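You operate a simulated robot arm through the tools that you are given. There is no shell and no other tool.

You are at the controls of a simulated robot arm. One attempt, no reset.

TASK
Set the three blue rivets in the orange strip, hole 2 first, and draw the strip out.
Fine: blue squeezer, holes 2, 3, 4 in turn; leave the blue dial and valve; hole 5 stays empty.

It is judged by the outcome, as a careful person would: the job done as asked, and still so three seconds after it is handed in. It fails if anything else is knocked over, pushed out of place, dropped, spilled or broken.

THE ROBOT
A 6-joint arm with a two-finger gripper, fixed in place. Base frame: the origin is on the floor under the middle of its stand, x ahead of it, y to its left, z up; the work surface is at about z = 0.86. Lengths are in m, angles in degrees, forces in N, time in s.
It reaches about 0.718 m from its shoulder. Its first joint turns from -69.0 to 172.0 degrees. Payload 3 kg.
Tool frame: one jaw stands still; the origin (TCP) lies on its face and is the grasp point; the fingertips stand 0.03 m ahead of it; z points along the fingers, y is the line along which they close. The gripper opens to 0.096 m; its body begins 0.053 m behind the TCP.
Orientation is told as [roll, pitch, yaw] about the base's x, y, z axes, in that order, counted from this pose: with the fingers straight down and closing along the base's y, the tool's x points along the base's -x, its y along +y and its z along -z.

THE INTERFACE
- The arm moves only by the tool drive_tool. Its argument "deltas" is a list of rows, each a list of 7 numbers: the shift along the base's x, y, z in m, then the turn, a rotation vector about the base's x, y, z in degrees, then the finger opening in m, from 0 to 0.096. In form: [[tx, ty, tz, wx, wy, wz, fingers], ...]. A call has 1 to 20 rows; each row is the pose to reach, as a shift and turn from the pose commanded when the call began. A row lasts 0.2 s, in which the tool goes at most 0.05 m and 8.6 degrees; a call with a longer step from one row to the next is refused whole, and so is a gripper value outside its range. Where a pose cannot be reached the arm comes as near as it can. A force on the tool above 90 N (or 10 N above the force at the start of the call, whichever is more), or a blocked arm, ends the call early, and 0.2 s more pass. The fingers move at their own pace (about 0.153 m/s each) and stop on an object; they squeeze with about 29 N. The grip force told is the motor's: it shows also when the fingers shut on nothing. Time passes only in rows, and 0.2 s behind the last, so rows that repeat a pose let the fingers close. The reply holds the time, the measured pose of the TCP, the force on the tool along the base axes, the opening and the grip force, in the units named above and with some noise, with the torque about the TCP (base axes, N m) and any sound that the robot's microphone picked up.
- Cameras (640 x 400 px; columns grow to the right, rows downward): "scene" is fixed at [0.2197, 0.5005, 1.638]; the picture's right is [-0.97, -0.24, 0.00], its down [-0.12, 0.47, -0.87] and it looks along [0.21, -0.85, -0.48] (base axes); focal length 345 px, centre (320, 200). "wrist" rides on the gripper at [0.073, 0.022, -0.083] in the tool frame; the picture's right is [-0.29, 0.96, 0.00], its down [-0.66, -0.20, -0.72] and it looks along [-0.69, -0.21, 0.69] (tool axes); focal length 247 px, centre (320, 200). There is no depth. A picture from a camera that has moved, and an enlarged one, comes with that camera's place and axes in the base frame and with its lens.
- get_image(camera): a new picture of that camera. No time passes.
- raise_lower(by): slides the trunk up (or, below 0, down) by that many m; the arm rides with it, the base frame stays. It gives what a move gives, with no picture.
- close_up(camera, box): a new picture of the part [left, top, right, bottom] of that camera's present view, enlarged. No time passes.
- hand_in(): hands the job in; it is judged then, once.

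Places have to be worked out from the pictures, the camera data and where the tool is seen. Open the gripper and draw the arm clear of the work before you hand the job in, unless the task says otherwise.

The tools are called after "Call:" by a JSON object that holds its "name" and its "arguments". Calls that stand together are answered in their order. drive_tool: Moves the arm, as the interface text tells. Its arguments: {"type":"object","properties":{"deltas":{"type":"array","items":{"type":"array","items":{"type":"number"}}}},"required":["deltas"]} The other tools are called the same way: raise_lower (by) moves the trunk up or down; get_image (camera) takes a picture; close_up (camera, box) takes an enlarged picture of a part of a camera's view; hand_in () hands the job in.

At the start:

```text
time_s: 0.0
tcp_pos: [0.3583, -0.3731, 1.3712]
ee_rot: [0.0, 0.0, 0.0]
wrist_force: [1.4, -0.7, -0.2]
torque: [0.0, 0.0, 0.01]
gripper_width: 0.0959
gripper_force: 0.1
trunk travel left (down, up): [-0.825, 0.115]
```

scene: 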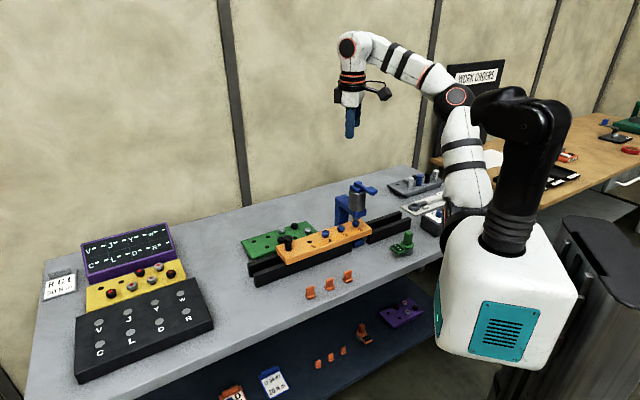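
wrist: 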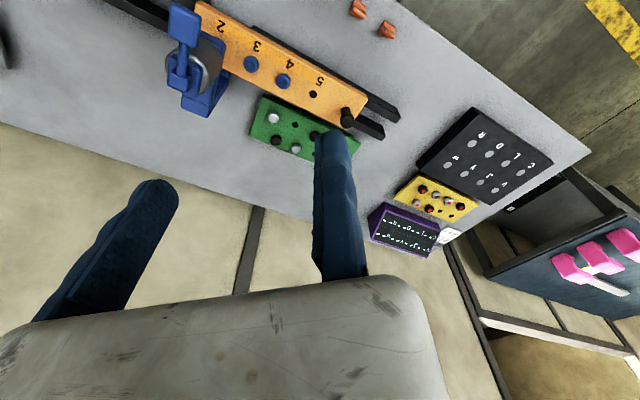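

I start by looking closely at the work area to understand the squeezer, strip, rivets and guide rails.

Call:
{"name": "close_up", "arguments": {"camera": "scene", "box": [230, 160, 450, 300]}}

Call:
{"name": "close_up", "arguments": {"camera": "wrist", "box": [130, 0, 420, 180]}}

Call:
{"name": "close_up", "arguments": {"camera": "scene", "box": [310, 160, 400, 250]}}

Call:
{"name": "close_up", "arguments": {"camera": "scene", "box": [380, 150, 460, 260]}}

```text
2.86 times, centred on (340, 230) of scene
camera zoom: at [0.2197, 0.5005, 1.638], right [-0.97, -0.24, 0.0], down [-0.12, 0.47, -0.87], along [0.21, -0.85, -0.48], focal length 986 px, centre (263, 114)
```

zoom: 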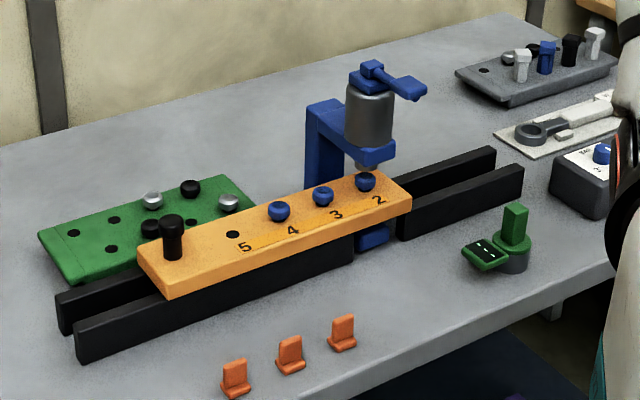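

```text
2.21 times, centred on (275, 90) of wrist
camera zoom: at [0.2855, -0.3496, 1.4517], right [0.29, 0.96, 0.0], down [0.66, -0.2, 0.72], along [0.69, -0.21, -0.69], focal length 545 px, centre (419, 443)
```

zoom: 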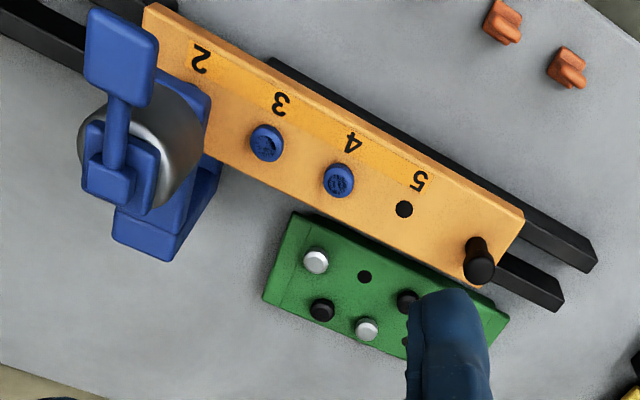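

```text
4.44 times, centred on (355, 205) of scene
camera zoom: at [0.2197, 0.5005, 1.638], right [-0.97, -0.24, 0.0], down [-0.12, 0.47, -0.87], along [0.21, -0.85, -0.48], focal length 1534 px, centre (164, 178)
```

zoom: 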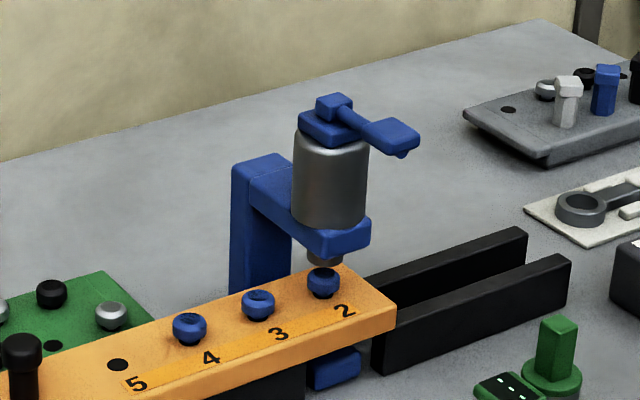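

```text
3.64 times, centred on (420, 205) of scene
camera zoom: at [0.2197, 0.5005, 1.638], right [-0.97, -0.24, 0.0], down [-0.12, 0.47, -0.87], along [0.21, -0.85, -0.48], focal length 1255 px, centre (-44, 182)
```

zoom: 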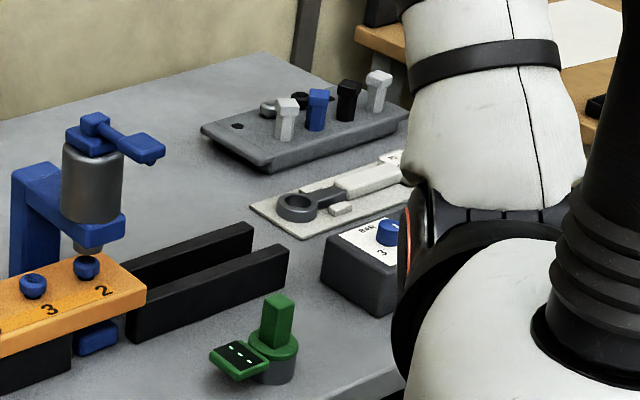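

The rivets in holes 2–4 triangulate to about (0.348,-0.564), (0.396,-0.517), (0.441,-0.471) at z≈0.957, with the ram apparently over hole 2. I look closer at the squeezer's actuator, the dial, the cards and other parts.

Call:
{"name": "close_up", "arguments": {"camera": "scene", "box": [330, 172, 385, 242]}}

Call:
{"name": "close_up", "arguments": {"camera": "scene", "box": [385, 205, 445, 265]}}

Call:
{"name": "close_up", "arguments": {"camera": "scene", "box": [30, 210, 230, 390]}}

Call:
{"name": "close_up", "arguments": {"camera": "scene", "box": [210, 260, 450, 400]}}

Call:
{"name": "close_up", "arguments": {"camera": "wrist", "box": [150, 0, 250, 120]}}

Call:
{"name": "close_up", "arguments": {"camera": "scene", "box": [430, 50, 640, 230]}}

```text
5.71 times, centred on (358, 207) of scene
camera zoom: at [0.2197, 0.5005, 1.638], right [-0.97, -0.24, 0.0], down [-0.12, 0.47, -0.87], along [0.21, -0.85, -0.48], focal length 1972 px, centre (106, 160)
```

zoom: 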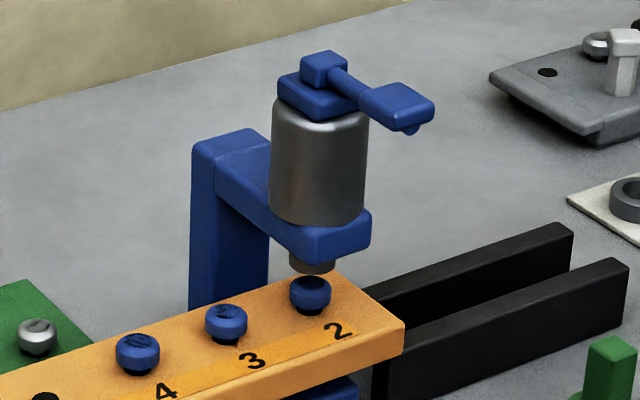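

```text
6.67 times, centred on (415, 235) of scene
camera zoom: at [0.2197, 0.5005, 1.638], right [-0.97, -0.24, 0.0], down [-0.12, 0.47, -0.87], along [0.21, -0.85, -0.48], focal length 2301 px, centre (-313, -33)
```

zoom: 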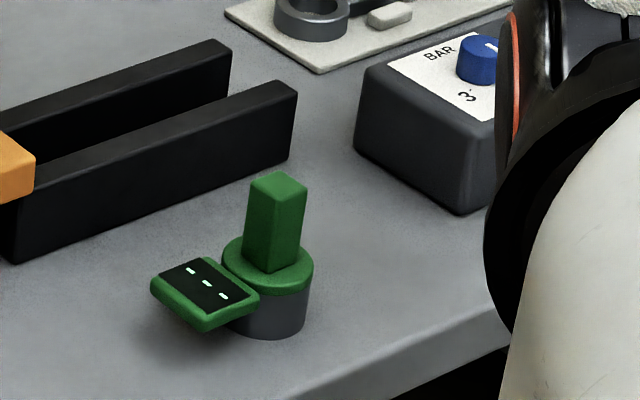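

```text
2.22 times, centred on (130, 300) of scene
camera zoom: at [0.2197, 0.5005, 1.638], right [-0.97, -0.24, 0.0], down [-0.12, 0.47, -0.87], along [0.21, -0.85, -0.48], focal length 767 px, centre (742, -22)
```

zoom: 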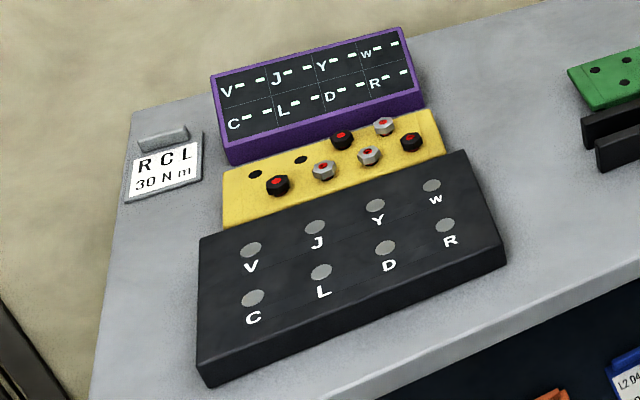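

```text
2.67 times, centred on (330, 330) of scene
camera zoom: at [0.2197, 0.5005, 1.638], right [-0.97, -0.24, 0.0], down [-0.12, 0.47, -0.87], along [0.21, -0.85, -0.48], focal length 920 px, centre (293, -147)
```

zoom: 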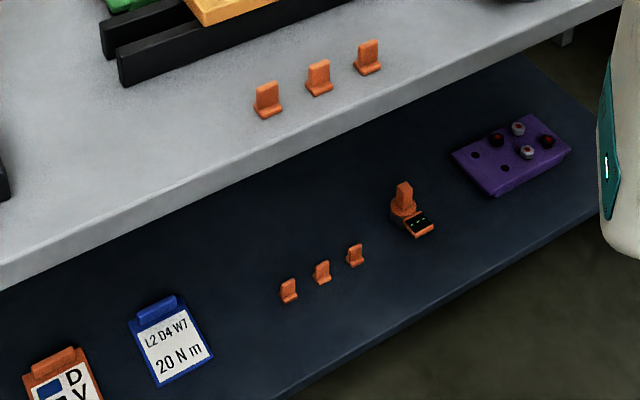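

```text
3.33 times, centred on (200, 60) of wrist
camera zoom: at [0.2855, -0.3496, 1.4517], right [0.29, 0.96, 0.0], down [0.66, -0.2, 0.72], along [0.69, -0.21, -0.69], focal length 823 px, centre (720, 667)
```

zoom: 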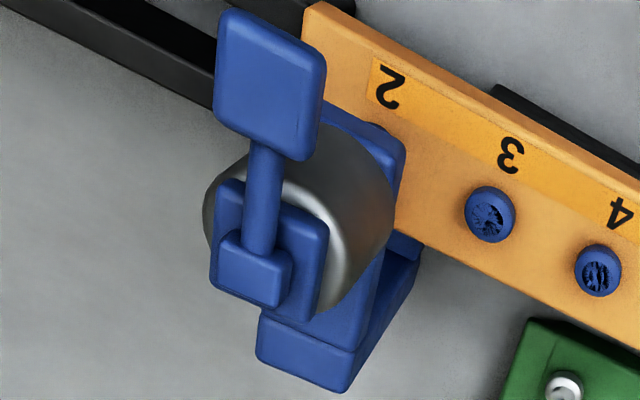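

```text
2.22 times, centred on (535, 140) of scene
camera zoom: at [0.2197, 0.5005, 1.638], right [-0.97, -0.24, 0.0], down [-0.12, 0.47, -0.87], along [0.21, -0.85, -0.48], focal length 767 px, centre (-158, 333)
```

zoom: 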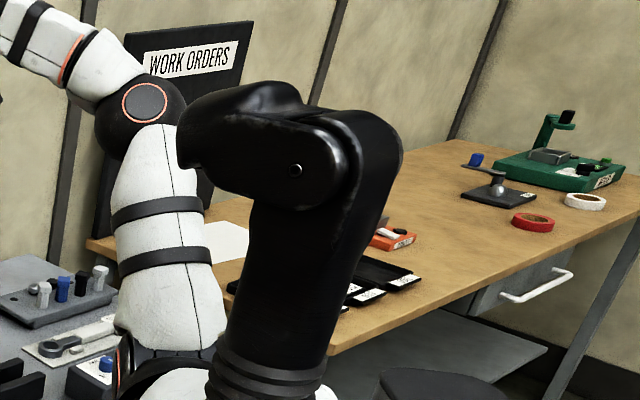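

The squeezer is fired by the blue paddle lever on top, at roughly (0.299,-0.510,1.125), hinged above the ram and pointing square to the strip. The strip lies about 45° in the base frame. I turn the tool to yaw -45 and go to the operator side for a closer look, without touching anything.

Call:
{"name": "drive_tool", "arguments": {"deltas": [[-0.02, -0.01, 0.0, 0, 0, -7.5, 0.096], [-0.04, -0.02, -0.01, 0, 0, -15, 0.05], [-0.06, -0.03, -0.02, 0, 0, -22.5, 0.0], [-0.08, -0.04, -0.04, 0, 0, -30, 0.0], [-0.1, -0.05, -0.06, 0, 0, -37.5, 0.0], [-0.12, -0.06, -0.08, 0, 0, -45, 0.0], [-0.12, -0.06, -0.1, 0, 0, -45, 0.0]]}}

```text
time_s: 1.6
tcp_pos: [0.2874, -0.5455, 1.3239]
ee_rot: [0.0, 0.2, -45.0]
wrist_force: [-0.5, 0.2, -0.1]
torque: [-0.03, -0.02, 0.02]
gripper_width: 0.0
gripper_force: 29.0
out of reach, approached as far as the arm can: row 2, 3, 4, 5, 6, 7
trunk travel left (down, up): [-0.825, 0.115]
```

The arm came up against its first-joint limit (roughly 0.934x+0.358y ≥ 0.073), so I'll keep to that side of it. I take a wrist picture from this place above the squeezer.

Call:
{"name": "get_image", "arguments": {"camera": "wrist"}}

Call:
{"name": "get_image", "arguments": {"camera": "scene"}}

```text
taken
camera wrist: at [0.2511, -0.4777, 1.4061], right [0.88, 0.47, 0.0], down [0.32, -0.61, 0.72], along [0.34, -0.64, -0.69], focal length 247 px, centre (320, 200)
```

wrist: 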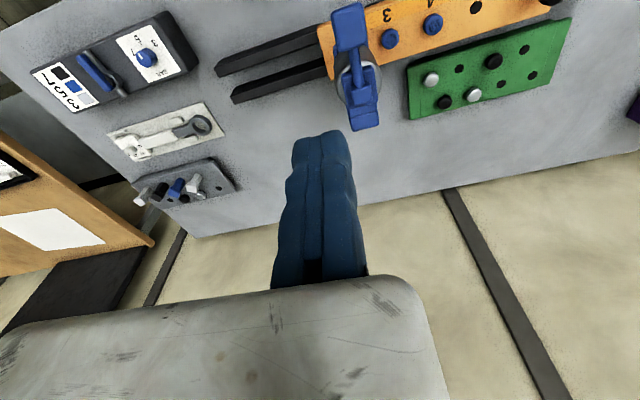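

```text
taken
```

scene: 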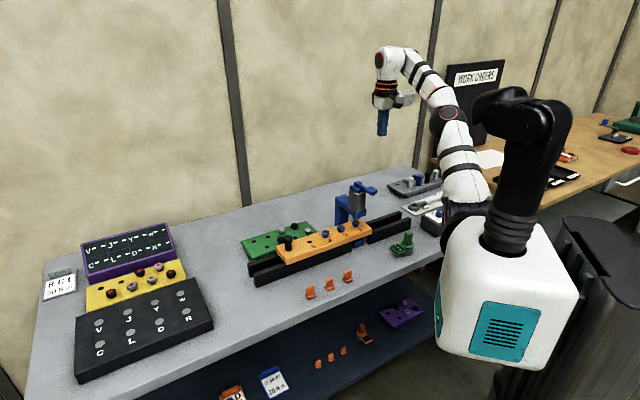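

I see the regulator box with a chart, a blue lever valve and a dial; zooming in to read them, and the squeezer.

Call:
{"name": "close_up", "arguments": {"camera": "wrist", "box": [20, 0, 220, 130]}}

Call:
{"name": "close_up", "arguments": {"camera": "wrist", "box": [290, 0, 450, 135]}}

```text
3.08 times, centred on (120, 65) of wrist
camera zoom: at [0.2511, -0.4777, 1.4061], right [0.88, 0.47, 0.0], down [0.32, -0.61, 0.72], along [0.34, -0.64, -0.69], focal length 760 px, centre (935, 615)
```

zoom: 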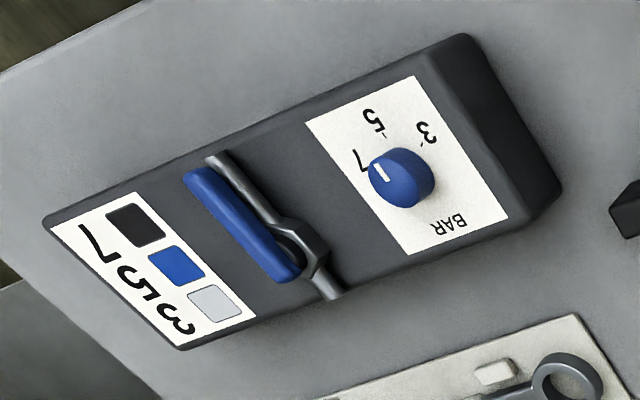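

```text
2.96 times, centred on (370, 68) of wrist
camera zoom: at [0.2511, -0.4777, 1.4061], right [0.88, 0.47, 0.0], down [0.32, -0.61, 0.72], along [0.34, -0.64, -0.69], focal length 732 px, centre (172, 593)
```

zoom: 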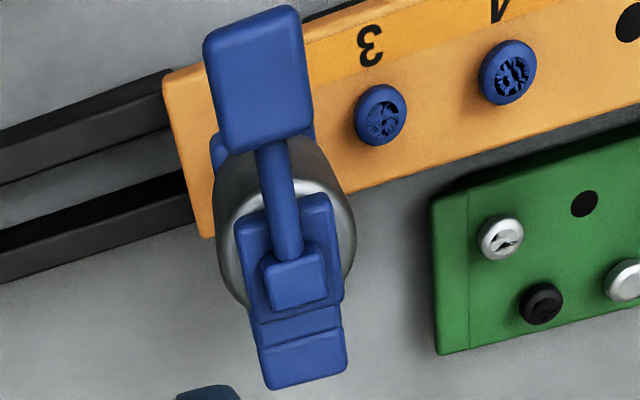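

I zoom in further on the dial and valve only to read their state; I'll leave them alone as told.

Call:
{"name": "close_up", "arguments": {"camera": "wrist", "box": [115, 20, 185, 90]}}

Call:
{"name": "close_up", "arguments": {"camera": "scene", "box": [415, 195, 450, 235]}}

```text
5.71 times, centred on (150, 55) of wrist
camera zoom: at [0.2511, -0.4777, 1.4061], right [0.88, 0.47, 0.0], down [0.32, -0.61, 0.72], along [0.34, -0.64, -0.69], focal length 1411 px, centre (1291, 1029)
```

zoom: 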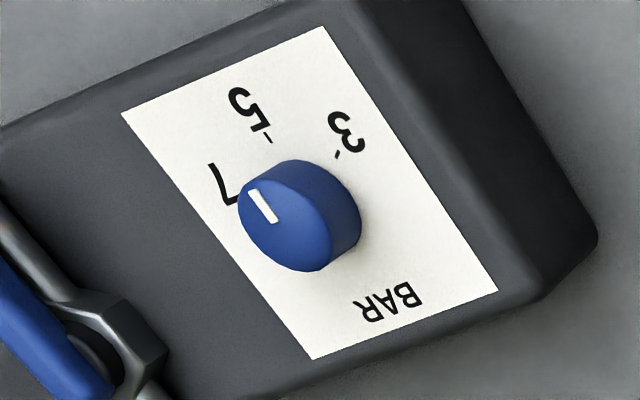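

```text
10.00 times, centred on (432, 215) of scene
camera zoom: at [0.2197, 0.5005, 1.638], right [-0.97, -0.24, 0.0], down [-0.12, 0.47, -0.87], along [0.21, -0.85, -0.48], focal length 3451 px, centre (-805, 50)
```

zoom: 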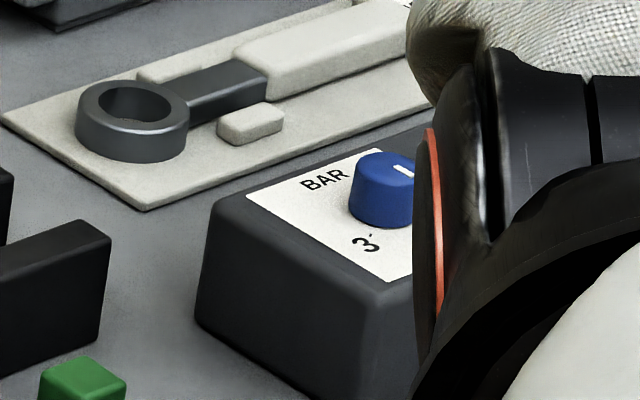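

The dial mark lines up with 5 bar (the chart's blue value) and the valve lever lies along the pipe, so both stay untouched. I zoom in tightly on the ram nib and rivet 2 for alignment.

Call:
{"name": "close_up", "arguments": {"camera": "scene", "box": [345, 195, 381, 231]}}

Call:
{"name": "close_up", "arguments": {"camera": "scene", "box": [270, 220, 310, 260]}}

```text
11.11 times, centred on (363, 213) of scene
camera zoom: at [0.2197, 0.5005, 1.638], right [-0.97, -0.24, 0.0], down [-0.12, 0.47, -0.87], along [0.21, -0.85, -0.48], focal length 3834 px, centre (-158, 56)
```

zoom: 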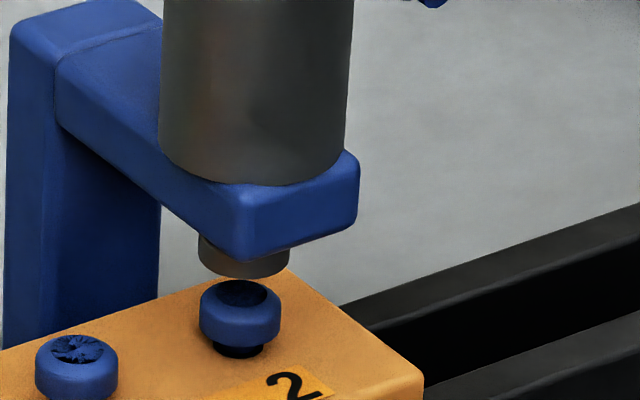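

```text
10.00 times, centred on (290, 240) of scene
camera zoom: at [0.2197, 0.5005, 1.638], right [-0.97, -0.24, 0.0], down [-0.12, 0.47, -0.87], along [0.21, -0.85, -0.48], focal length 3451 px, centre (620, -200)
```

zoom: 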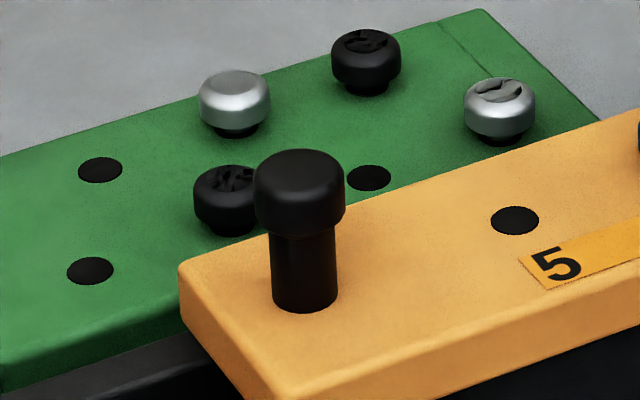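

Ram and rivet 2 line up within about half a millimetre. I send one null row to learn which pose the arm counts as commanded after the out-of-reach move.

Call:
{"name": "drive_tool", "arguments": {"deltas": [[0, 0, 0, 0, 0, 0, 0]]}}

```text
time_s: 2.0
tcp_pos: [0.2868, -0.5463, 1.3233]
ee_rot: [0.1, 0.0, -45.0]
wrist_force: [-0.7, 0.2, 0.6]
torque: [0.0, -0.02, 0.04]
gripper_width: 0.0
gripper_force: 28.5
trunk travel left (down, up): [-0.825, 0.115]
```

The reached pose is what counts as commanded. Now I move to a hover above the paddle centre (0.300,-0.511), tips at about z 1.17, with fingers closed.

Call:
{"name": "drive_tool", "arguments": {"deltas": [[0.005, 0.013, -0.03, 0, 0, 0, 0], [0.01, 0.026, -0.06, 0, 0, 0, 0], [0.0131, 0.035, -0.09, 0, 0, 0, 0], [0.0131, 0.035, -0.1135, 0, 0, 0, 0], [0.0131, 0.035, -0.1135, 0, 0, 0, 0]]}}

Call:
{"name": "get_image", "arguments": {"camera": "wrist"}}

Call:
{"name": "close_up", "arguments": {"camera": "scene", "box": [320, 120, 420, 240]}}

```text
time_s: 3.2
tcp_pos: [0.3187, -0.5771, 1.2364]
ee_rot: [0.0, 0.0, -44.8]
wrist_force: [-0.6, -0.1, -0.4]
torque: [0.04, 0.0, 0.03]
gripper_width: 0.0
gripper_force: 28.6
out of reach, approached as far as the arm can: row 1, 2, 3, 4, 5
trunk travel left (down, up): [-0.825, 0.115]
```

```text
taken
camera wrist: at [0.2842, -0.5089, 1.3183], right [0.88, 0.47, 0.0], down [0.32, -0.61, 0.72], along [0.34, -0.64, -0.69], focal length 247 px, centre (320, 200)
```

wrist: 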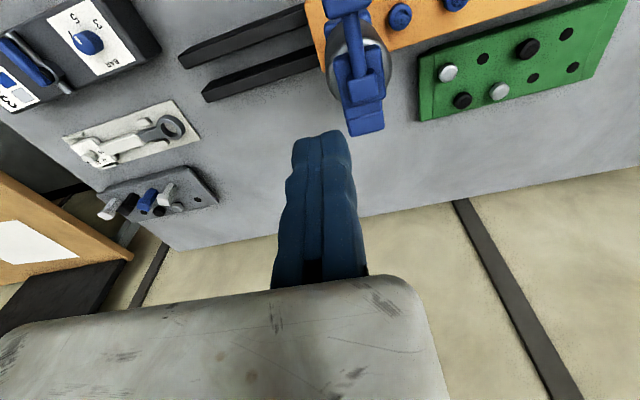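

```text
3.33 times, centred on (370, 180) of scene
camera zoom: at [0.2197, 0.5005, 1.638], right [-0.97, -0.24, 0.0], down [-0.12, 0.47, -0.87], along [0.21, -0.85, -0.48], focal length 1150 px, centre (153, 267)
```

zoom: 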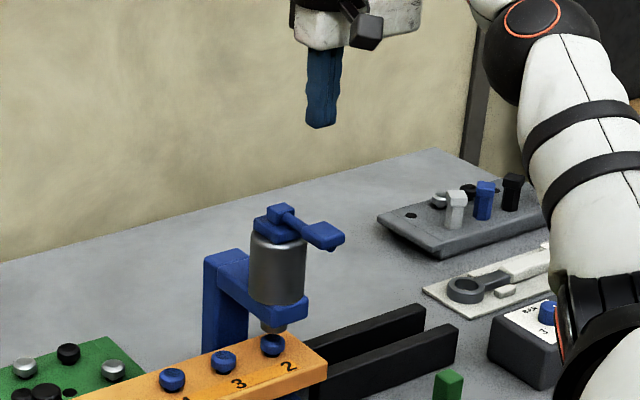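

The tool again stopped short, farther out than asked, so the limit seems tied to orientation rather than just the first joint. I test in free air by turning yaw back toward 0 at this height.

Call:
{"name": "drive_tool", "arguments": {"deltas": [[0, 0, 0.01, 0, 0, 8, 0], [0, 0, 0.02, 0, 0, 16, 0], [0, 0, 0.02, 0, 0, 24, 0], [0, 0, 0.02, 0, 0, 32, 0], [0, 0, 0.02, 0, 0, 40, 0], [0, 0, 0.02, 0, 0, 45, 0]]}}

```text
time_s: 4.6
tcp_pos: [0.3231, -0.5791, 1.2563]
ee_rot: [-0.1, 0.0, 0.1]
wrist_force: [0.1, -1.0, -0.3]
torque: [-0.03, -0.01, -0.02]
gripper_width: 0.0
gripper_force: 29.1
trunk travel left (down, up): [-0.825, 0.115]
```

Yaw 0 is fine here. Now I step toward the paddle's xy at the same height to see how far it can go.

Call:
{"name": "drive_tool", "arguments": {"deltas": [[-0.006, 0.017, 0, 0, 0, 0, 0], [-0.012, 0.034, 0, 0, 0, 0, 0], [-0.018, 0.051, 0, 0, 0, 0, 0], [-0.023, 0.068, 0, 0, 0, 0, 0]]}}

```text
time_s: 5.6
tcp_pos: [0.2967, -0.5099, 1.2534]
ee_rot: [-0.1, -0.1, 0.0]
wrist_force: [-1.0, 0.4, 0.3]
torque: [0.01, 0.01, 0.02]
gripper_width: 0.0
gripper_force: 29.0
trunk travel left (down, up): [-0.825, 0.115]
```

At yaw 0 the spot above the paddle is reachable. I take pictures here to check the fingertips line up with the paddle.

Call:
{"name": "get_image", "arguments": {"camera": "wrist"}}

Call:
{"name": "close_up", "arguments": {"camera": "scene", "box": [330, 110, 420, 210]}}

```text
taken
camera wrist: at [0.2243, -0.4871, 1.3362], right [0.29, 0.96, 0.0], down [0.66, -0.2, 0.72], along [0.69, -0.21, -0.69], focal length 247 px, centre (320, 200)
```

wrist: 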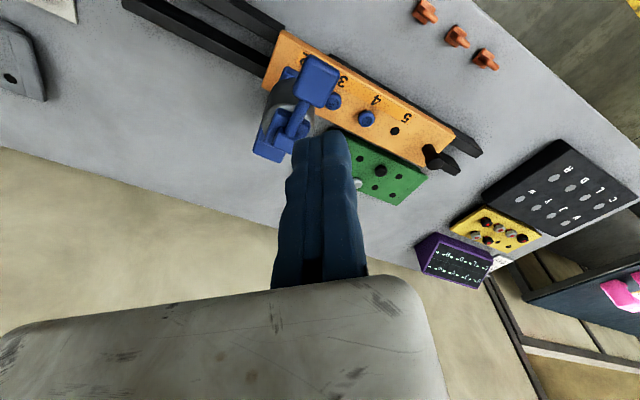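

```text
4.00 times, centred on (375, 160) of scene
camera zoom: at [0.2197, 0.5005, 1.638], right [-0.97, -0.24, 0.0], down [-0.12, 0.47, -0.87], along [0.21, -0.85, -0.48], focal length 1380 px, centre (100, 360)
```

zoom: 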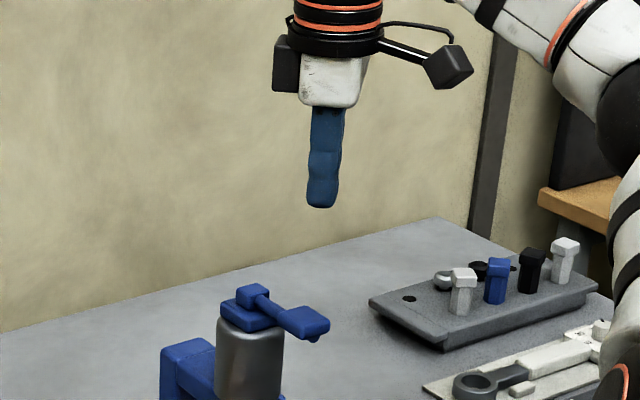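

Paddle top re-measured at about (0.299,-0.512,1.1275), nearly straight under the tips. I go down to just above it, then press in small steps.

Call:
{"name": "drive_tool", "arguments": {"deltas": [[0.002, -0.002, -0.03, 0, 0, 0, 0], [0.002, -0.002, -0.06, 0, 0, 0, 0], [0.002, -0.002, -0.08, 0, 0, 0, 0], [0.002, -0.002, -0.085, 0, 0, 0, 0]]}}

Call:
{"name": "close_up", "arguments": {"camera": "scene", "box": [330, 140, 400, 220]}}

Call:
{"name": "get_image", "arguments": {"camera": "wrist"}}

```text
time_s: 6.6
tcp_pos: [0.315, -0.5185, 1.1826]
ee_rot: [0.0, 0.0, 0.0]
wrist_force: [0.4, -0.3, 0.7]
torque: [0.02, 0.03, 0.01]
gripper_width: 0.0001
gripper_force: 29.2
out of reach, approached as far as the arm can: row 2, 3, 4
trunk travel left (down, up): [-0.825, 0.115]
```

```text
5.00 times, centred on (365, 180) of scene
camera zoom: at [0.2197, 0.5005, 1.638], right [-0.97, -0.24, 0.0], down [-0.12, 0.47, -0.87], along [0.21, -0.85, -0.48], focal length 1726 px, centre (95, 300)
```

zoom: 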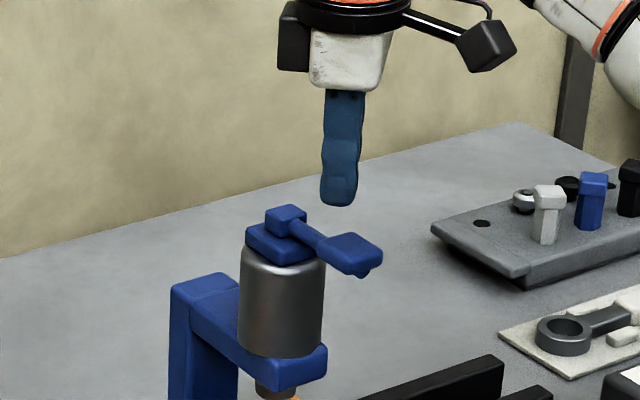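

```text
taken
camera wrist: at [0.2416, -0.4963, 1.2643], right [0.29, 0.96, 0.0], down [0.66, -0.2, 0.72], along [0.69, -0.21, -0.69], focal length 247 px, centre (320, 200)
```

wrist: 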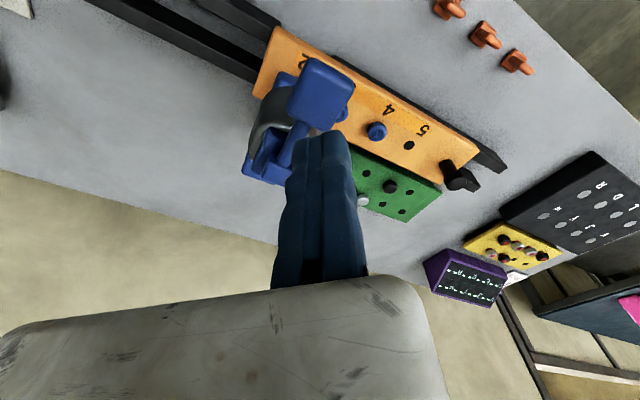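

The limit is that low targets near the robot are hard with the trunk this high; lowering the trunk should help. Before that I check where the shoulder and upper arm sit relative to the table and dial box.

Call:
{"name": "close_up", "arguments": {"camera": "scene", "box": [370, 20, 640, 400]}}

Call:
{"name": "close_up", "arguments": {"camera": "scene", "box": [400, 130, 540, 270]}}

```text
1.05 times, centred on (505, 210) of scene (not enlarged: the box is as wide or as high as the picture)
camera zoom: at [0.2197, 0.5005, 1.638], right [-0.97, -0.24, 0.0], down [-0.12, 0.47, -0.87], along [0.21, -0.85, -0.48], focal length 363 px, centre (125, 190)
```

zoom: 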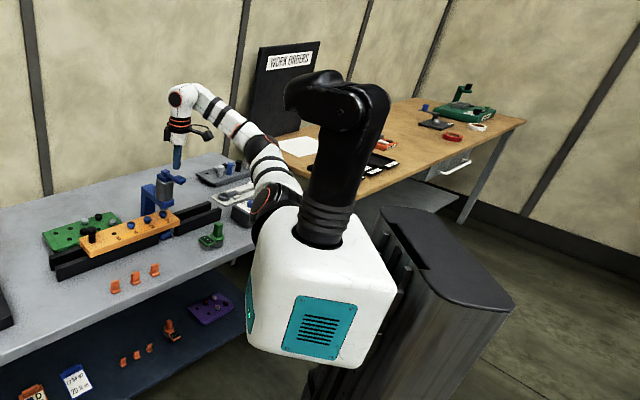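

```text
2.86 times, centred on (470, 200) of scene
camera zoom: at [0.2197, 0.5005, 1.638], right [-0.97, -0.24, 0.0], down [-0.12, 0.47, -0.87], along [0.21, -0.85, -0.48], focal length 986 px, centre (-109, 200)
```

zoom: 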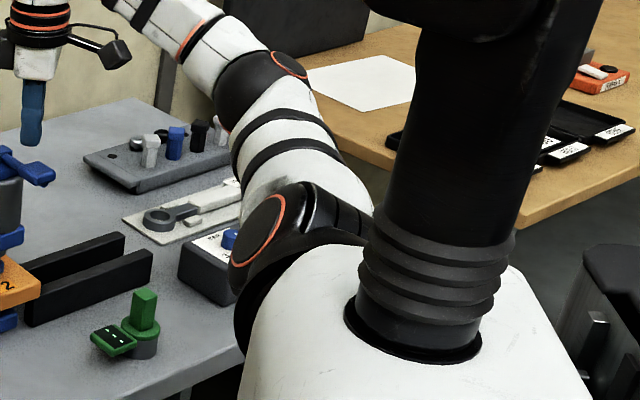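

The shoulder is at about (0.1,-0.2,1.25), well inside the table edge, with room to go down. I lift the tool to about z 1.40 at (0.36,-0.43), then will lower the trunk in parts.

Call:
{"name": "drive_tool", "arguments": {"deltas": [[0.0, 0.0, 0.04, 0, 0, 0, 0], [0.01, 0.02, 0.08, 0, 0, 0, 0], [0.02, 0.04, 0.12, 0, 0, 0, 0], [0.03, 0.06, 0.16, 0, 0, 0, 0], [0.045, 0.09, 0.19, 0, 0, 0, 0], [0.045, 0.09, 0.22, 0, 0, 0, 0], [0.045, 0.09, 0.22, 0, 0, 0, 0]]}}

```text
time_s: 8.2
tcp_pos: [0.3575, -0.4215, 1.3788]
ee_rot: [0.1, -0.2, 0.0]
wrist_force: [-0.5, 0.1, 0.1]
torque: [-0.02, 0.0, 0.0]
gripper_width: 0.0
gripper_force: 29.2
out of reach, approached as far as the arm can: row 6, 7
trunk travel left (down, up): [-0.825, 0.115]
```

The ceiling here is about z 1.38. I lower the trunk by 0.15, which brings the tool to about z 1.23, above everything on the table.

Call:
{"name": "raise_lower", "arguments": {"by": -0.15}}

Call:
{"name": "get_image", "arguments": {"camera": "scene"}}

```text
time_s: 9.9
tcp_pos: [0.3582, -0.4203, 1.2313]
ee_rot: [-0.2, -0.2, 0.0]
wrist_force: [-0.2, 0.2, -0.5]
torque: [0.03, 0.01, -0.02]
gripper_width: 0.0
gripper_force: 29.1
trunk travel left (down, up): [-0.675, 0.265]
```

```text
taken
```

scene: 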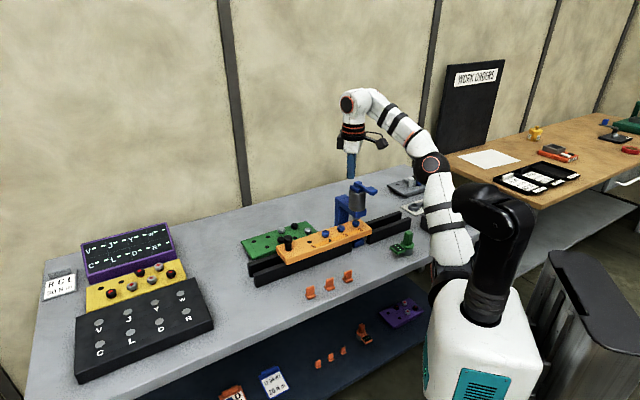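

Trunk is down 0.15 with nothing touched. Now I move over the paddle at z 1.20.

Call:
{"name": "drive_tool", "arguments": {"deltas": [[-0.015, -0.023, 0.0, 0, 0, 0, 0], [-0.03, -0.046, -0.01, 0, 0, 0, 0], [-0.045, -0.069, -0.02, 0, 0, 0, 0], [-0.059, -0.092, -0.03, 0, 0, 0, 0], [-0.059, -0.092, -0.03, 0, 0, 0, 0]]}}

Call:
{"name": "close_up", "arguments": {"camera": "scene", "box": [330, 130, 410, 220]}}

```text
time_s: 11.2
tcp_pos: [0.3036, -0.5083, 1.1919]
ee_rot: [-0.3, -0.3, 0.0]
wrist_force: [0.4, -0.1, 0.1]
torque: [0.0, -0.03, 0.04]
gripper_width: 0.0001
gripper_force: 29.3
out of reach, approached as far as the arm can: row 1, 2, 3, 4, 5
trunk travel left (down, up): [-0.675, 0.265]
```

```text
4.44 times, centred on (370, 175) of scene
camera zoom: at [0.2197, 0.5005, 1.638], right [-0.97, -0.24, 0.0], down [-0.12, 0.47, -0.87], along [0.21, -0.85, -0.48], focal length 1534 px, centre (98, 311)
```

zoom: 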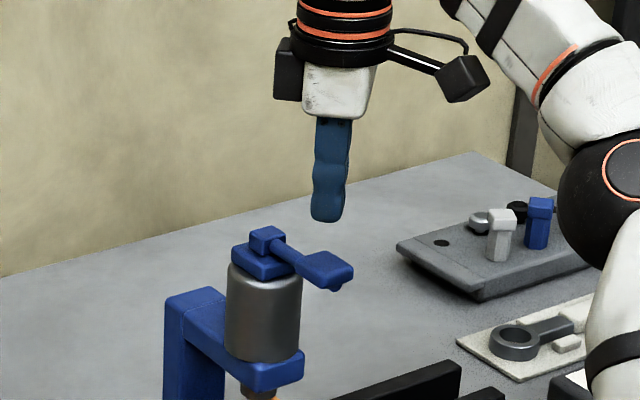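

I'm at (0.304,-0.508,1.192), tips 3 cm above the paddle. I go down in small steps through the expected contact height of TCP 1.157.

Call:
{"name": "drive_tool", "arguments": {"deltas": [[-0.0045, -0.0037, -0.012, 0, 0, 0, 0], [-0.0045, -0.0037, -0.022, 0, 0, 0, 0], [-0.0045, -0.0037, -0.028, 0, 0, 0, 0], [-0.0045, -0.0037, -0.034, 0, 0, 0, 0], [-0.0045, -0.0037, -0.036, 0, 0, 0, 0]]}}

Call:
{"name": "close_up", "arguments": {"camera": "scene", "box": [330, 150, 400, 230]}}

Call:
{"name": "get_image", "arguments": {"camera": "wrist"}}

```text
time_s: 12.3
tcp_pos: [0.2983, -0.5157, 1.1561]
ee_rot: [-0.1, -0.2, 0.0]
wrist_force: [-0.1, 0.6, -0.4]
torque: [0.0, 0.02, 0.02]
gripper_width: 0.0
gripper_force: 29.6
trunk travel left (down, up): [-0.675, 0.265]
```

```text
5.00 times, centred on (365, 190) of scene
camera zoom: at [0.2197, 0.5005, 1.638], right [-0.97, -0.24, 0.0], down [-0.12, 0.47, -0.87], along [0.21, -0.85, -0.48], focal length 1726 px, centre (95, 250)
```

zoom: 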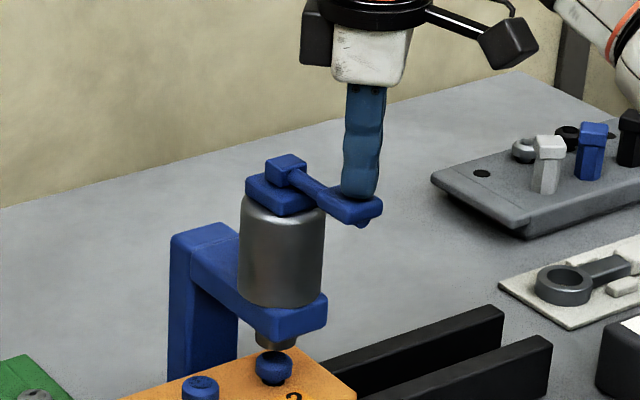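

```text
taken
camera wrist: at [0.2253, -0.4913, 1.2378], right [0.29, 0.96, 0.0], down [0.66, -0.2, 0.73], along [0.69, -0.21, -0.69], focal length 247 px, centre (320, 200)
```

wrist: 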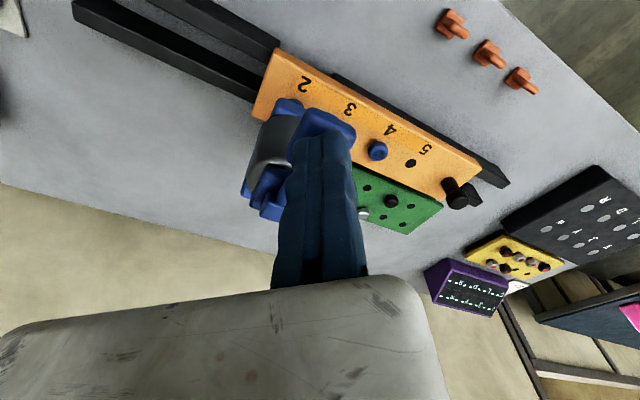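

Tips are right on the paddle with no force yet. I press down in 3 mm steps, a bit toward the paddle's outer end.

Call:
{"name": "drive_tool", "arguments": {"deltas": [[-0.001, 0.002, -0.003, 0, 0, 0, 0], [-0.001, 0.002, -0.006, 0, 0, 0, 0], [-0.001, 0.002, -0.009, 0, 0, 0, 0]]}}

Call:
{"name": "close_up", "arguments": {"camera": "scene", "box": [330, 150, 400, 230]}}

```text
time_s: 13.2
tcp_pos: [0.2971, -0.5116, 1.1468]
ee_rot: [0.0, -0.2, 0.0]
wrist_force: [-0.1, 0.1, 3.2]
torque: [-0.04, -0.03, 0.0]
gripper_width: 0.0003
gripper_force: 33.0
trunk travel left (down, up): [-0.675, 0.265]
```

```text
5.00 times, centred on (365, 190) of scene
camera zoom: at [0.2197, 0.5005, 1.638], right [-0.97, -0.24, 0.0], down [-0.12, 0.47, -0.87], along [0.21, -0.85, -0.48], focal length 1726 px, centre (95, 250)
```

zoom: 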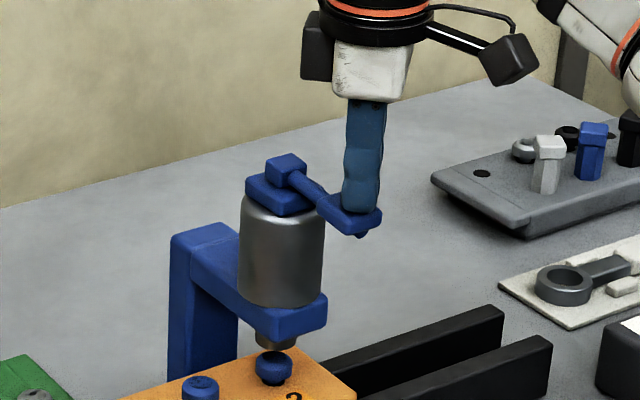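

Contact made (3.2 N) and the paddle is starting to tip down. I keep pressing in small steps, watching for a sound or ram movement.

Call:
{"name": "drive_tool", "arguments": {"deltas": [[0, 0, -0.003, 0, 0, 0, 0], [0, 0, -0.006, 0, 0, 0, 0], [0, 0, -0.008, 0, 0, 0, 0]]}}

Call:
{"name": "close_up", "arguments": {"camera": "scene", "box": [330, 150, 400, 230]}}

```text
time_s: 13.9
tcp_pos: [0.2965, -0.5112, 1.1379]
ee_rot: [-0.1, -0.1, -0.1]
wrist_force: [-1.5, -0.9, 5.7]
torque: [-0.06, -0.01, -0.04]
gripper_width: 0.0
gripper_force: 32.9
trunk travel left (down, up): [-0.675, 0.265]
```

```text
5.00 times, centred on (365, 190) of scene
camera zoom: at [0.2197, 0.5005, 1.638], right [-0.97, -0.24, 0.0], down [-0.12, 0.47, -0.87], along [0.21, -0.85, -0.48], focal length 1726 px, centre (95, 250)
```

zoom: 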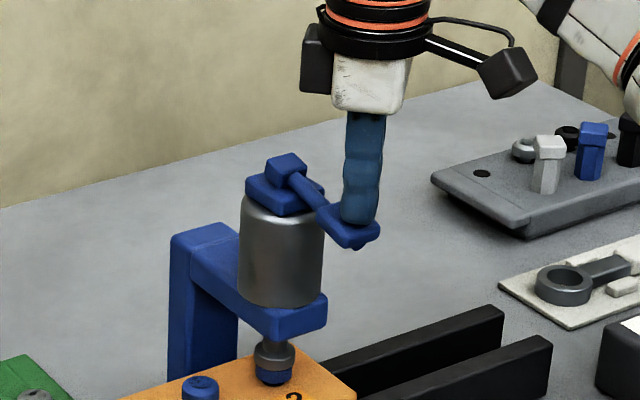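

The ram has come down onto rivet 2. I hold the lever there for a second and look for completion.

Call:
{"name": "drive_tool", "arguments": {"deltas": [[0, 0, 0, 0, 0, 0, 0], [0, 0, 0, 0, 0, 0, 0], [0, 0, 0, 0, 0, 0, 0], [0, 0, 0, 0, 0, 0, 0]]}}

Call:
{"name": "close_up", "arguments": {"camera": "scene", "box": [345, 195, 381, 231]}}

```text
time_s: 14.9
tcp_pos: [0.297, -0.5107, 1.1386]
ee_rot: [-0.1, -0.2, 0.0]
wrist_force: [-1.0, 0.2, 4.4]
torque: [-0.03, 0.01, -0.02]
gripper_width: 0.0
gripper_force: 33.3
trunk travel left (down, up): [-0.675, 0.265]
```

```text
11.11 times, centred on (363, 213) of scene
camera zoom: at [0.2197, 0.5005, 1.638], right [-0.97, -0.24, 0.0], down [-0.12, 0.47, -0.87], along [0.21, -0.85, -0.48], focal length 3834 px, centre (-158, 56)
```

zoom: 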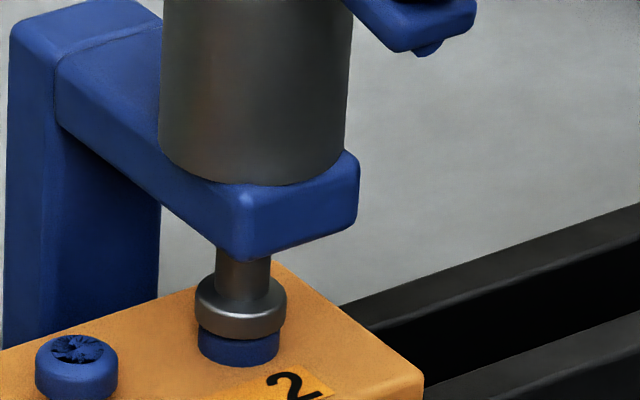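

Rivet 2's head is now down against the strip under the ram. I raise the tool to release the lever and check the rivet.

Call:
{"name": "drive_tool", "arguments": {"deltas": [[0, 0, 0.006, 0, 0, 0, 0], [0, 0, 0.014, 0, 0, 0, 0], [0, 0, 0.025, 0, 0, 0, 0], [0, 0, 0.035, 0, 0, 0, 0], [0, 0, 0.035, 0, 0, 0, 0], [0, 0, 0.035, 0, 0, 0, 0]]}}

Call:
{"name": "close_up", "arguments": {"camera": "scene", "box": [345, 195, 381, 231]}}

Call:
{"name": "close_up", "arguments": {"camera": "scene", "box": [330, 150, 400, 230]}}

```text
time_s: 16.4
tcp_pos: [0.2985, -0.5113, 1.1734]
ee_rot: [-0.1, -0.2, 0.0]
wrist_force: [-0.6, 0.4, 0.5]
torque: [-0.01, 0.02, 0.0]
gripper_width: 0.0
gripper_force: 33.2
trunk travel left (down, up): [-0.675, 0.265]
```

```text
11.11 times, centred on (363, 213) of scene
camera zoom: at [0.2197, 0.5005, 1.638], right [-0.97, -0.24, 0.0], down [-0.12, 0.47, -0.87], along [0.21, -0.85, -0.48], focal length 3834 px, centre (-158, 56)
```

zoom: 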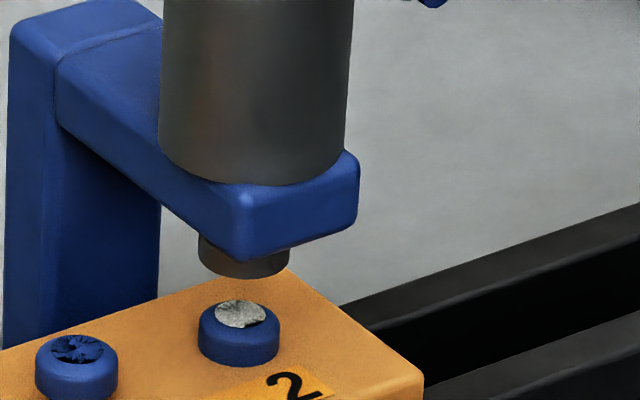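

```text
5.00 times, centred on (365, 190) of scene
camera zoom: at [0.2197, 0.5005, 1.638], right [-0.97, -0.24, 0.0], down [-0.12, 0.47, -0.87], along [0.21, -0.85, -0.48], focal length 1726 px, centre (95, 250)
```

zoom: 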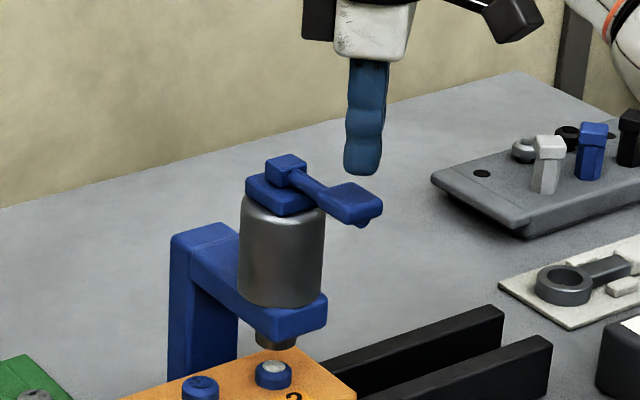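

Rivet 2 is set: head seated with crushed top, ram and lever back up. Next I go toward the peg at (0.5425,-0.370), staying high, then turn to yaw -45 with the fingers partly open.

Call:
{"name": "drive_tool", "arguments": {"deltas": [[0.02, 0.03, 0.01, 0, 0, 0, 0], [0.06, 0.06, 0.01, 0, 0, 0, 0], [0.1, 0.085, 0.01, 0, 0, 0, 0], [0.14, 0.11, 0.01, 0, 0, 0, 0], [0.18, 0.13, 0.01, 0, 0, 0, 0.03], [0.22, 0.15, 0.01, 0, 0, 0, 0.06], [0.255, 0.165, 0.01, 0, 0, 0, 0.06], [0.268, 0.166, 0.0, 0, 0, 0, 0.06], [0.268, 0.166, 0.0, 0, 0, -8, 0.06], [0.268, 0.166, 0.0, 0, 0, -16, 0.06], [0.268, 0.166, 0.0, 0, 0, -24, 0.06], [0.268, 0.166, 0.0, 0, 0, -32, 0.06], [0.268, 0.166, 0.0, 0, 0, -40, 0.06], [0.268, 0.166, 0.0, 0, 0, -45, 0.06]]}}

Call:
{"name": "get_image", "arguments": {"camera": "wrist"}}

Call:
{"name": "get_image", "arguments": {"camera": "scene"}}

```text
time_s: 19.4
tcp_pos: [0.4325, -0.4723, 1.1401]
ee_rot: [-0.2, 0.0, -39.1]
wrist_force: [-0.2, -0.8, 0.1]
torque: [-0.02, -0.02, -0.01]
gripper_width: 0.0604
gripper_force: 0.1
out of reach, approached as far as the arm can: row 5, 6, 7, 8, 9, 10, 11, 12, 13, 14
trunk travel left (down, up): [-0.675, 0.265]
```

```text
taken
camera wrist: at [0.3898, -0.4093, 1.2212], right [0.83, 0.56, -0.01], down [0.39, -0.57, 0.72], along [0.4, -0.6, -0.69], focal length 247 px, centre (320, 200)
```

wrist: 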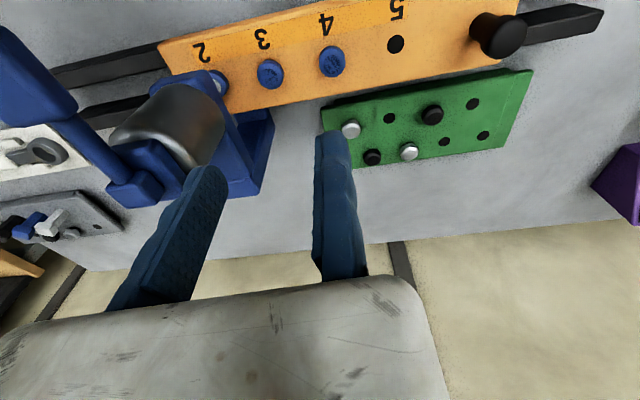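

```text
taken
```

scene: 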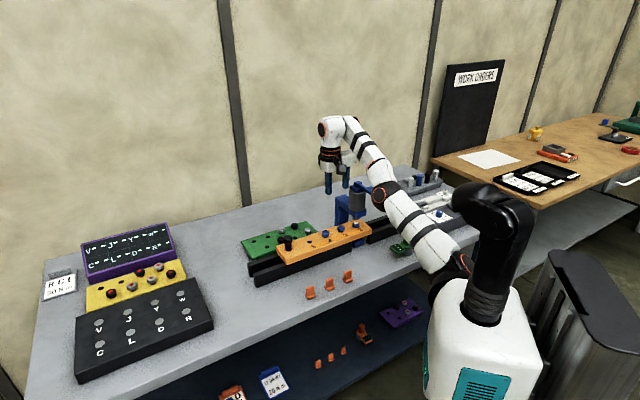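

The higher z was beyond the arm's reach sphere out there, so it hovered at (0.4325,-0.472,1.14), nothing touched. The peg zone should be reachable at z ≈1.07, so I move along the strip direction while coming down to that height.

Call:
{"name": "drive_tool", "arguments": {"deltas": [[0.015, 0.015, -0.02, 0, 0, 0, 0.06], [0.04, 0.038, -0.035, 0, 0, 0, 0.06], [0.065, 0.061, -0.05, 0, 0, -2, 0.06], [0.09, 0.084, -0.06, 0, 0, -4, 0.06], [0.11, 0.104, -0.065, 0, 0, -5.9, 0.06], [0.131, 0.1233, -0.07, 0, 0, -5.9, 0.06], [0.131, 0.1233, -0.07, 0, 0, -5.9, 0.06]]}}

Call:
{"name": "get_image", "arguments": {"camera": "wrist"}}

Call:
{"name": "close_up", "arguments": {"camera": "scene", "box": [220, 130, 380, 290]}}

```text
time_s: 20.9
tcp_pos: [0.4431, -0.4961, 1.0848]
ee_rot: [-0.2, 0.2, -40.0]
wrist_force: [-1.1, 0.9, -0.5]
torque: [-0.02, -0.01, 0.0]
gripper_width: 0.0601
gripper_force: 0.1
out of reach, approached as far as the arm can: row 1, 2, 3, 4, 5, 6, 7
trunk travel left (down, up): [-0.675, 0.265]
```

```text
taken
camera wrist: at [0.4014, -0.4307, 1.1663], right [0.84, 0.54, 0.0], down [0.38, -0.58, 0.72], along [0.39, -0.61, -0.69], focal length 247 px, centre (320, 200)
```

wrist: 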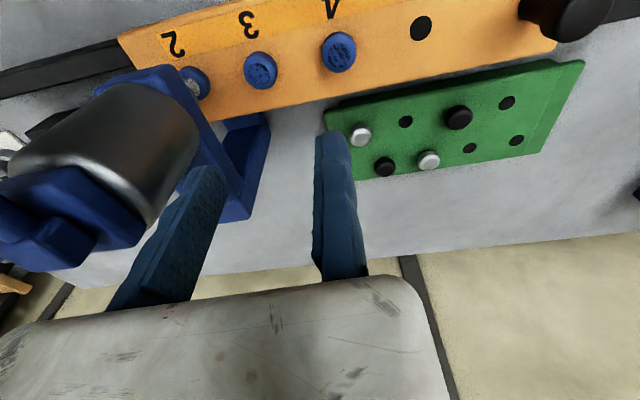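

```text
2.50 times, centred on (300, 210) of scene
camera zoom: at [0.2197, 0.5005, 1.638], right [-0.97, -0.24, 0.0], down [-0.12, 0.47, -0.87], along [0.21, -0.85, -0.48], focal length 863 px, centre (370, 175)
```

zoom: 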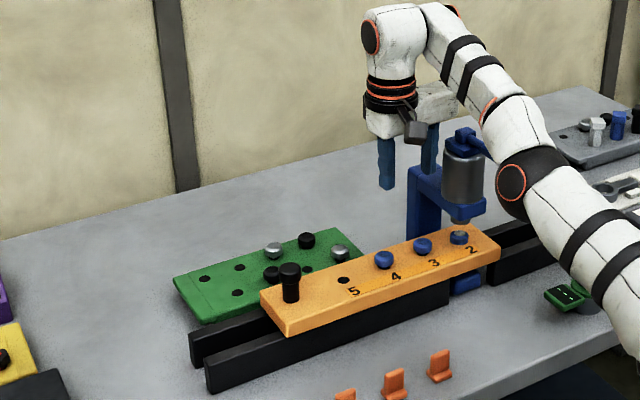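

The readings fit a reach of about 0.56 m from a shoulder at ~(0.11,-0.12,1.18+trunk) to the wrist 0.19 m above the TCP, and I was right at that outer limit. I close the fingers partly (away from the squeezer) and lower a little in free air to get off the limit.

Call:
{"name": "drive_tool", "arguments": {"deltas": [[0, 0, -0.008, 0, 0, 0, 0.04], [0.002, 0.004, -0.016, 0, 0, 0, 0.03], [0.004, 0.01, -0.024, 0, 0, 0, 0.03], [0.006, 0.015, -0.03, 0, 0, 0, 0.03]]}}

Call:
{"name": "get_image", "arguments": {"camera": "scene"}}

```text
time_s: 21.9
tcp_pos: [0.4437, -0.4955, 1.0844]
ee_rot: [-0.2, 0.1, -39.9]
wrist_force: [-0.7, 1.0, -0.3]
torque: [0.01, 0.01, 0.01]
gripper_width: 0.03
gripper_force: 0.0
out of reach, approached as far as the arm can: row 1, 2, 3, 4
trunk travel left (down, up): [-0.675, 0.265]
```

```text
taken
```

scene: 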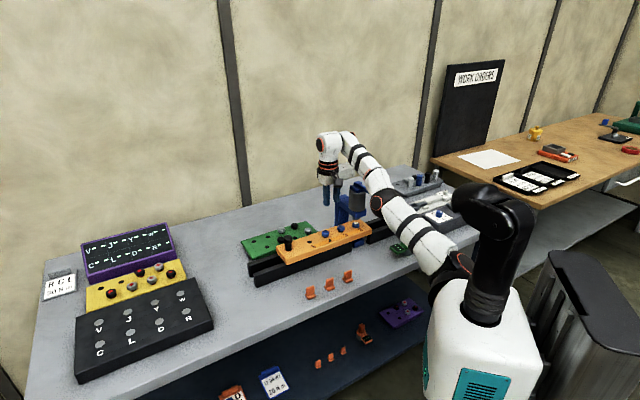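

The arm is stuck straight in this yaw; earlier, turning the yaw back toward 0 freed it. I rotate back to about yaw 0 in place with the fingers partly closed.

Call:
{"name": "drive_tool", "arguments": {"deltas": [[0, 0, 0, 0, 0, 8, 0.03], [0, 0, 0, 0, 0, 16, 0.03], [0, 0, 0, 0, 0, 24, 0.03], [0, 0, 0, 0, 0, 32, 0.03], [0, 0, 0, 0, 0, 40, 0.03]]}}

```text
time_s: 23.1
tcp_pos: [0.4414, -0.4964, 1.0869]
ee_rot: [-0.2, 0.2, 0.2]
wrist_force: [-0.7, -0.2, -1.1]
torque: [-0.01, 0.02, 0.03]
gripper_width: 0.0299
gripper_force: 0.2
trunk travel left (down, up): [-0.675, 0.265]
```

Free again at yaw 0. I move along toward the peg at modest height, checking reach row by row.

Call:
{"name": "drive_tool", "arguments": {"deltas": [[0.019, 0.024, -0.005, 0, 0, 0, 0.03], [0.038, 0.048, -0.01, 0, 0, 0, 0.03], [0.057, 0.072, -0.018, 0, 0, 0, 0.03], [0.076, 0.095, -0.025, 0, 0, 0, 0.03]]}}

```text
time_s: 24.1
tcp_pos: [0.5156, -0.4017, 1.0579]
ee_rot: [-0.2, 0.0, 0.1]
wrist_force: [-0.4, -0.1, 0.1]
torque: [0.02, -0.02, 0.01]
gripper_width: 0.0299
gripper_force: 0.0
trunk travel left (down, up): [-0.675, 0.265]
```

That worked. Now I try turning to yaw +45 here, to see whether positive yaw is available.

Call:
{"name": "drive_tool", "arguments": {"deltas": [[0, 0, 0, 0, 0, 8, 0.03], [0, 0, 0, 0, 0, 16, 0.03], [0, 0, 0, 0, 0, 24, 0.03], [0, 0, 0, 0, 0, 32, 0.03], [0, 0, 0, 0, 0, 40, 0.03], [0, 0, 0, 0, 0, 45, 0.03]]}}

Call:
{"name": "get_image", "arguments": {"camera": "wrist"}}

Call:
{"name": "close_up", "arguments": {"camera": "scene", "box": [220, 130, 380, 290]}}

```text
time_s: 25.6
tcp_pos: [0.5142, -0.4014, 1.0597]
ee_rot: [-0.2, 0.0, 45.2]
wrist_force: [-0.1, -0.3, 0.1]
torque: [0.01, 0.02, 0.04]
gripper_width: 0.0301
gripper_force: 0.1
out of reach, approached as far as the arm can: row 2, 3, 4, 5, 6
trunk travel left (down, up): [-0.675, 0.265]
```

```text
taken
camera wrist: at [0.4468, -0.4366, 1.1417], right [-0.47, 0.88, 0.0], down [0.61, 0.33, 0.72], along [0.64, 0.34, -0.69], focal length 247 px, centre (320, 200)
```

wrist: 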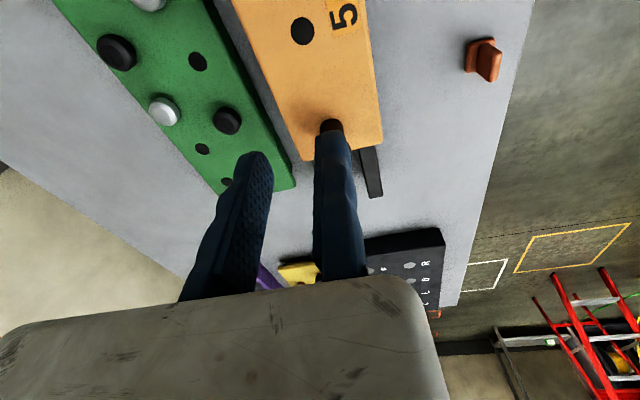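

```text
2.50 times, centred on (300, 210) of scene
camera zoom: at [0.2197, 0.5005, 1.638], right [-0.97, -0.24, 0.0], down [-0.12, 0.47, -0.87], along [0.21, -0.85, -0.48], focal length 863 px, centre (370, 175)
```

zoom: 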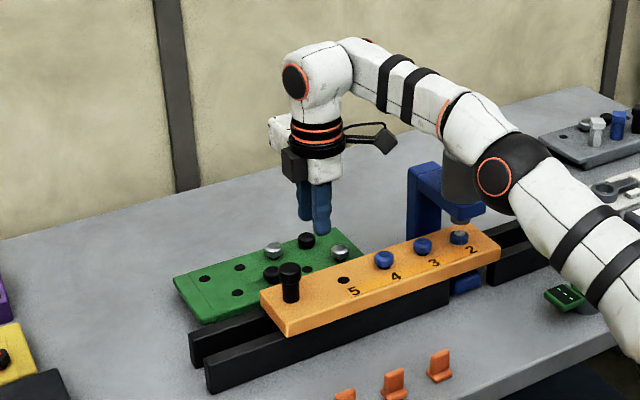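

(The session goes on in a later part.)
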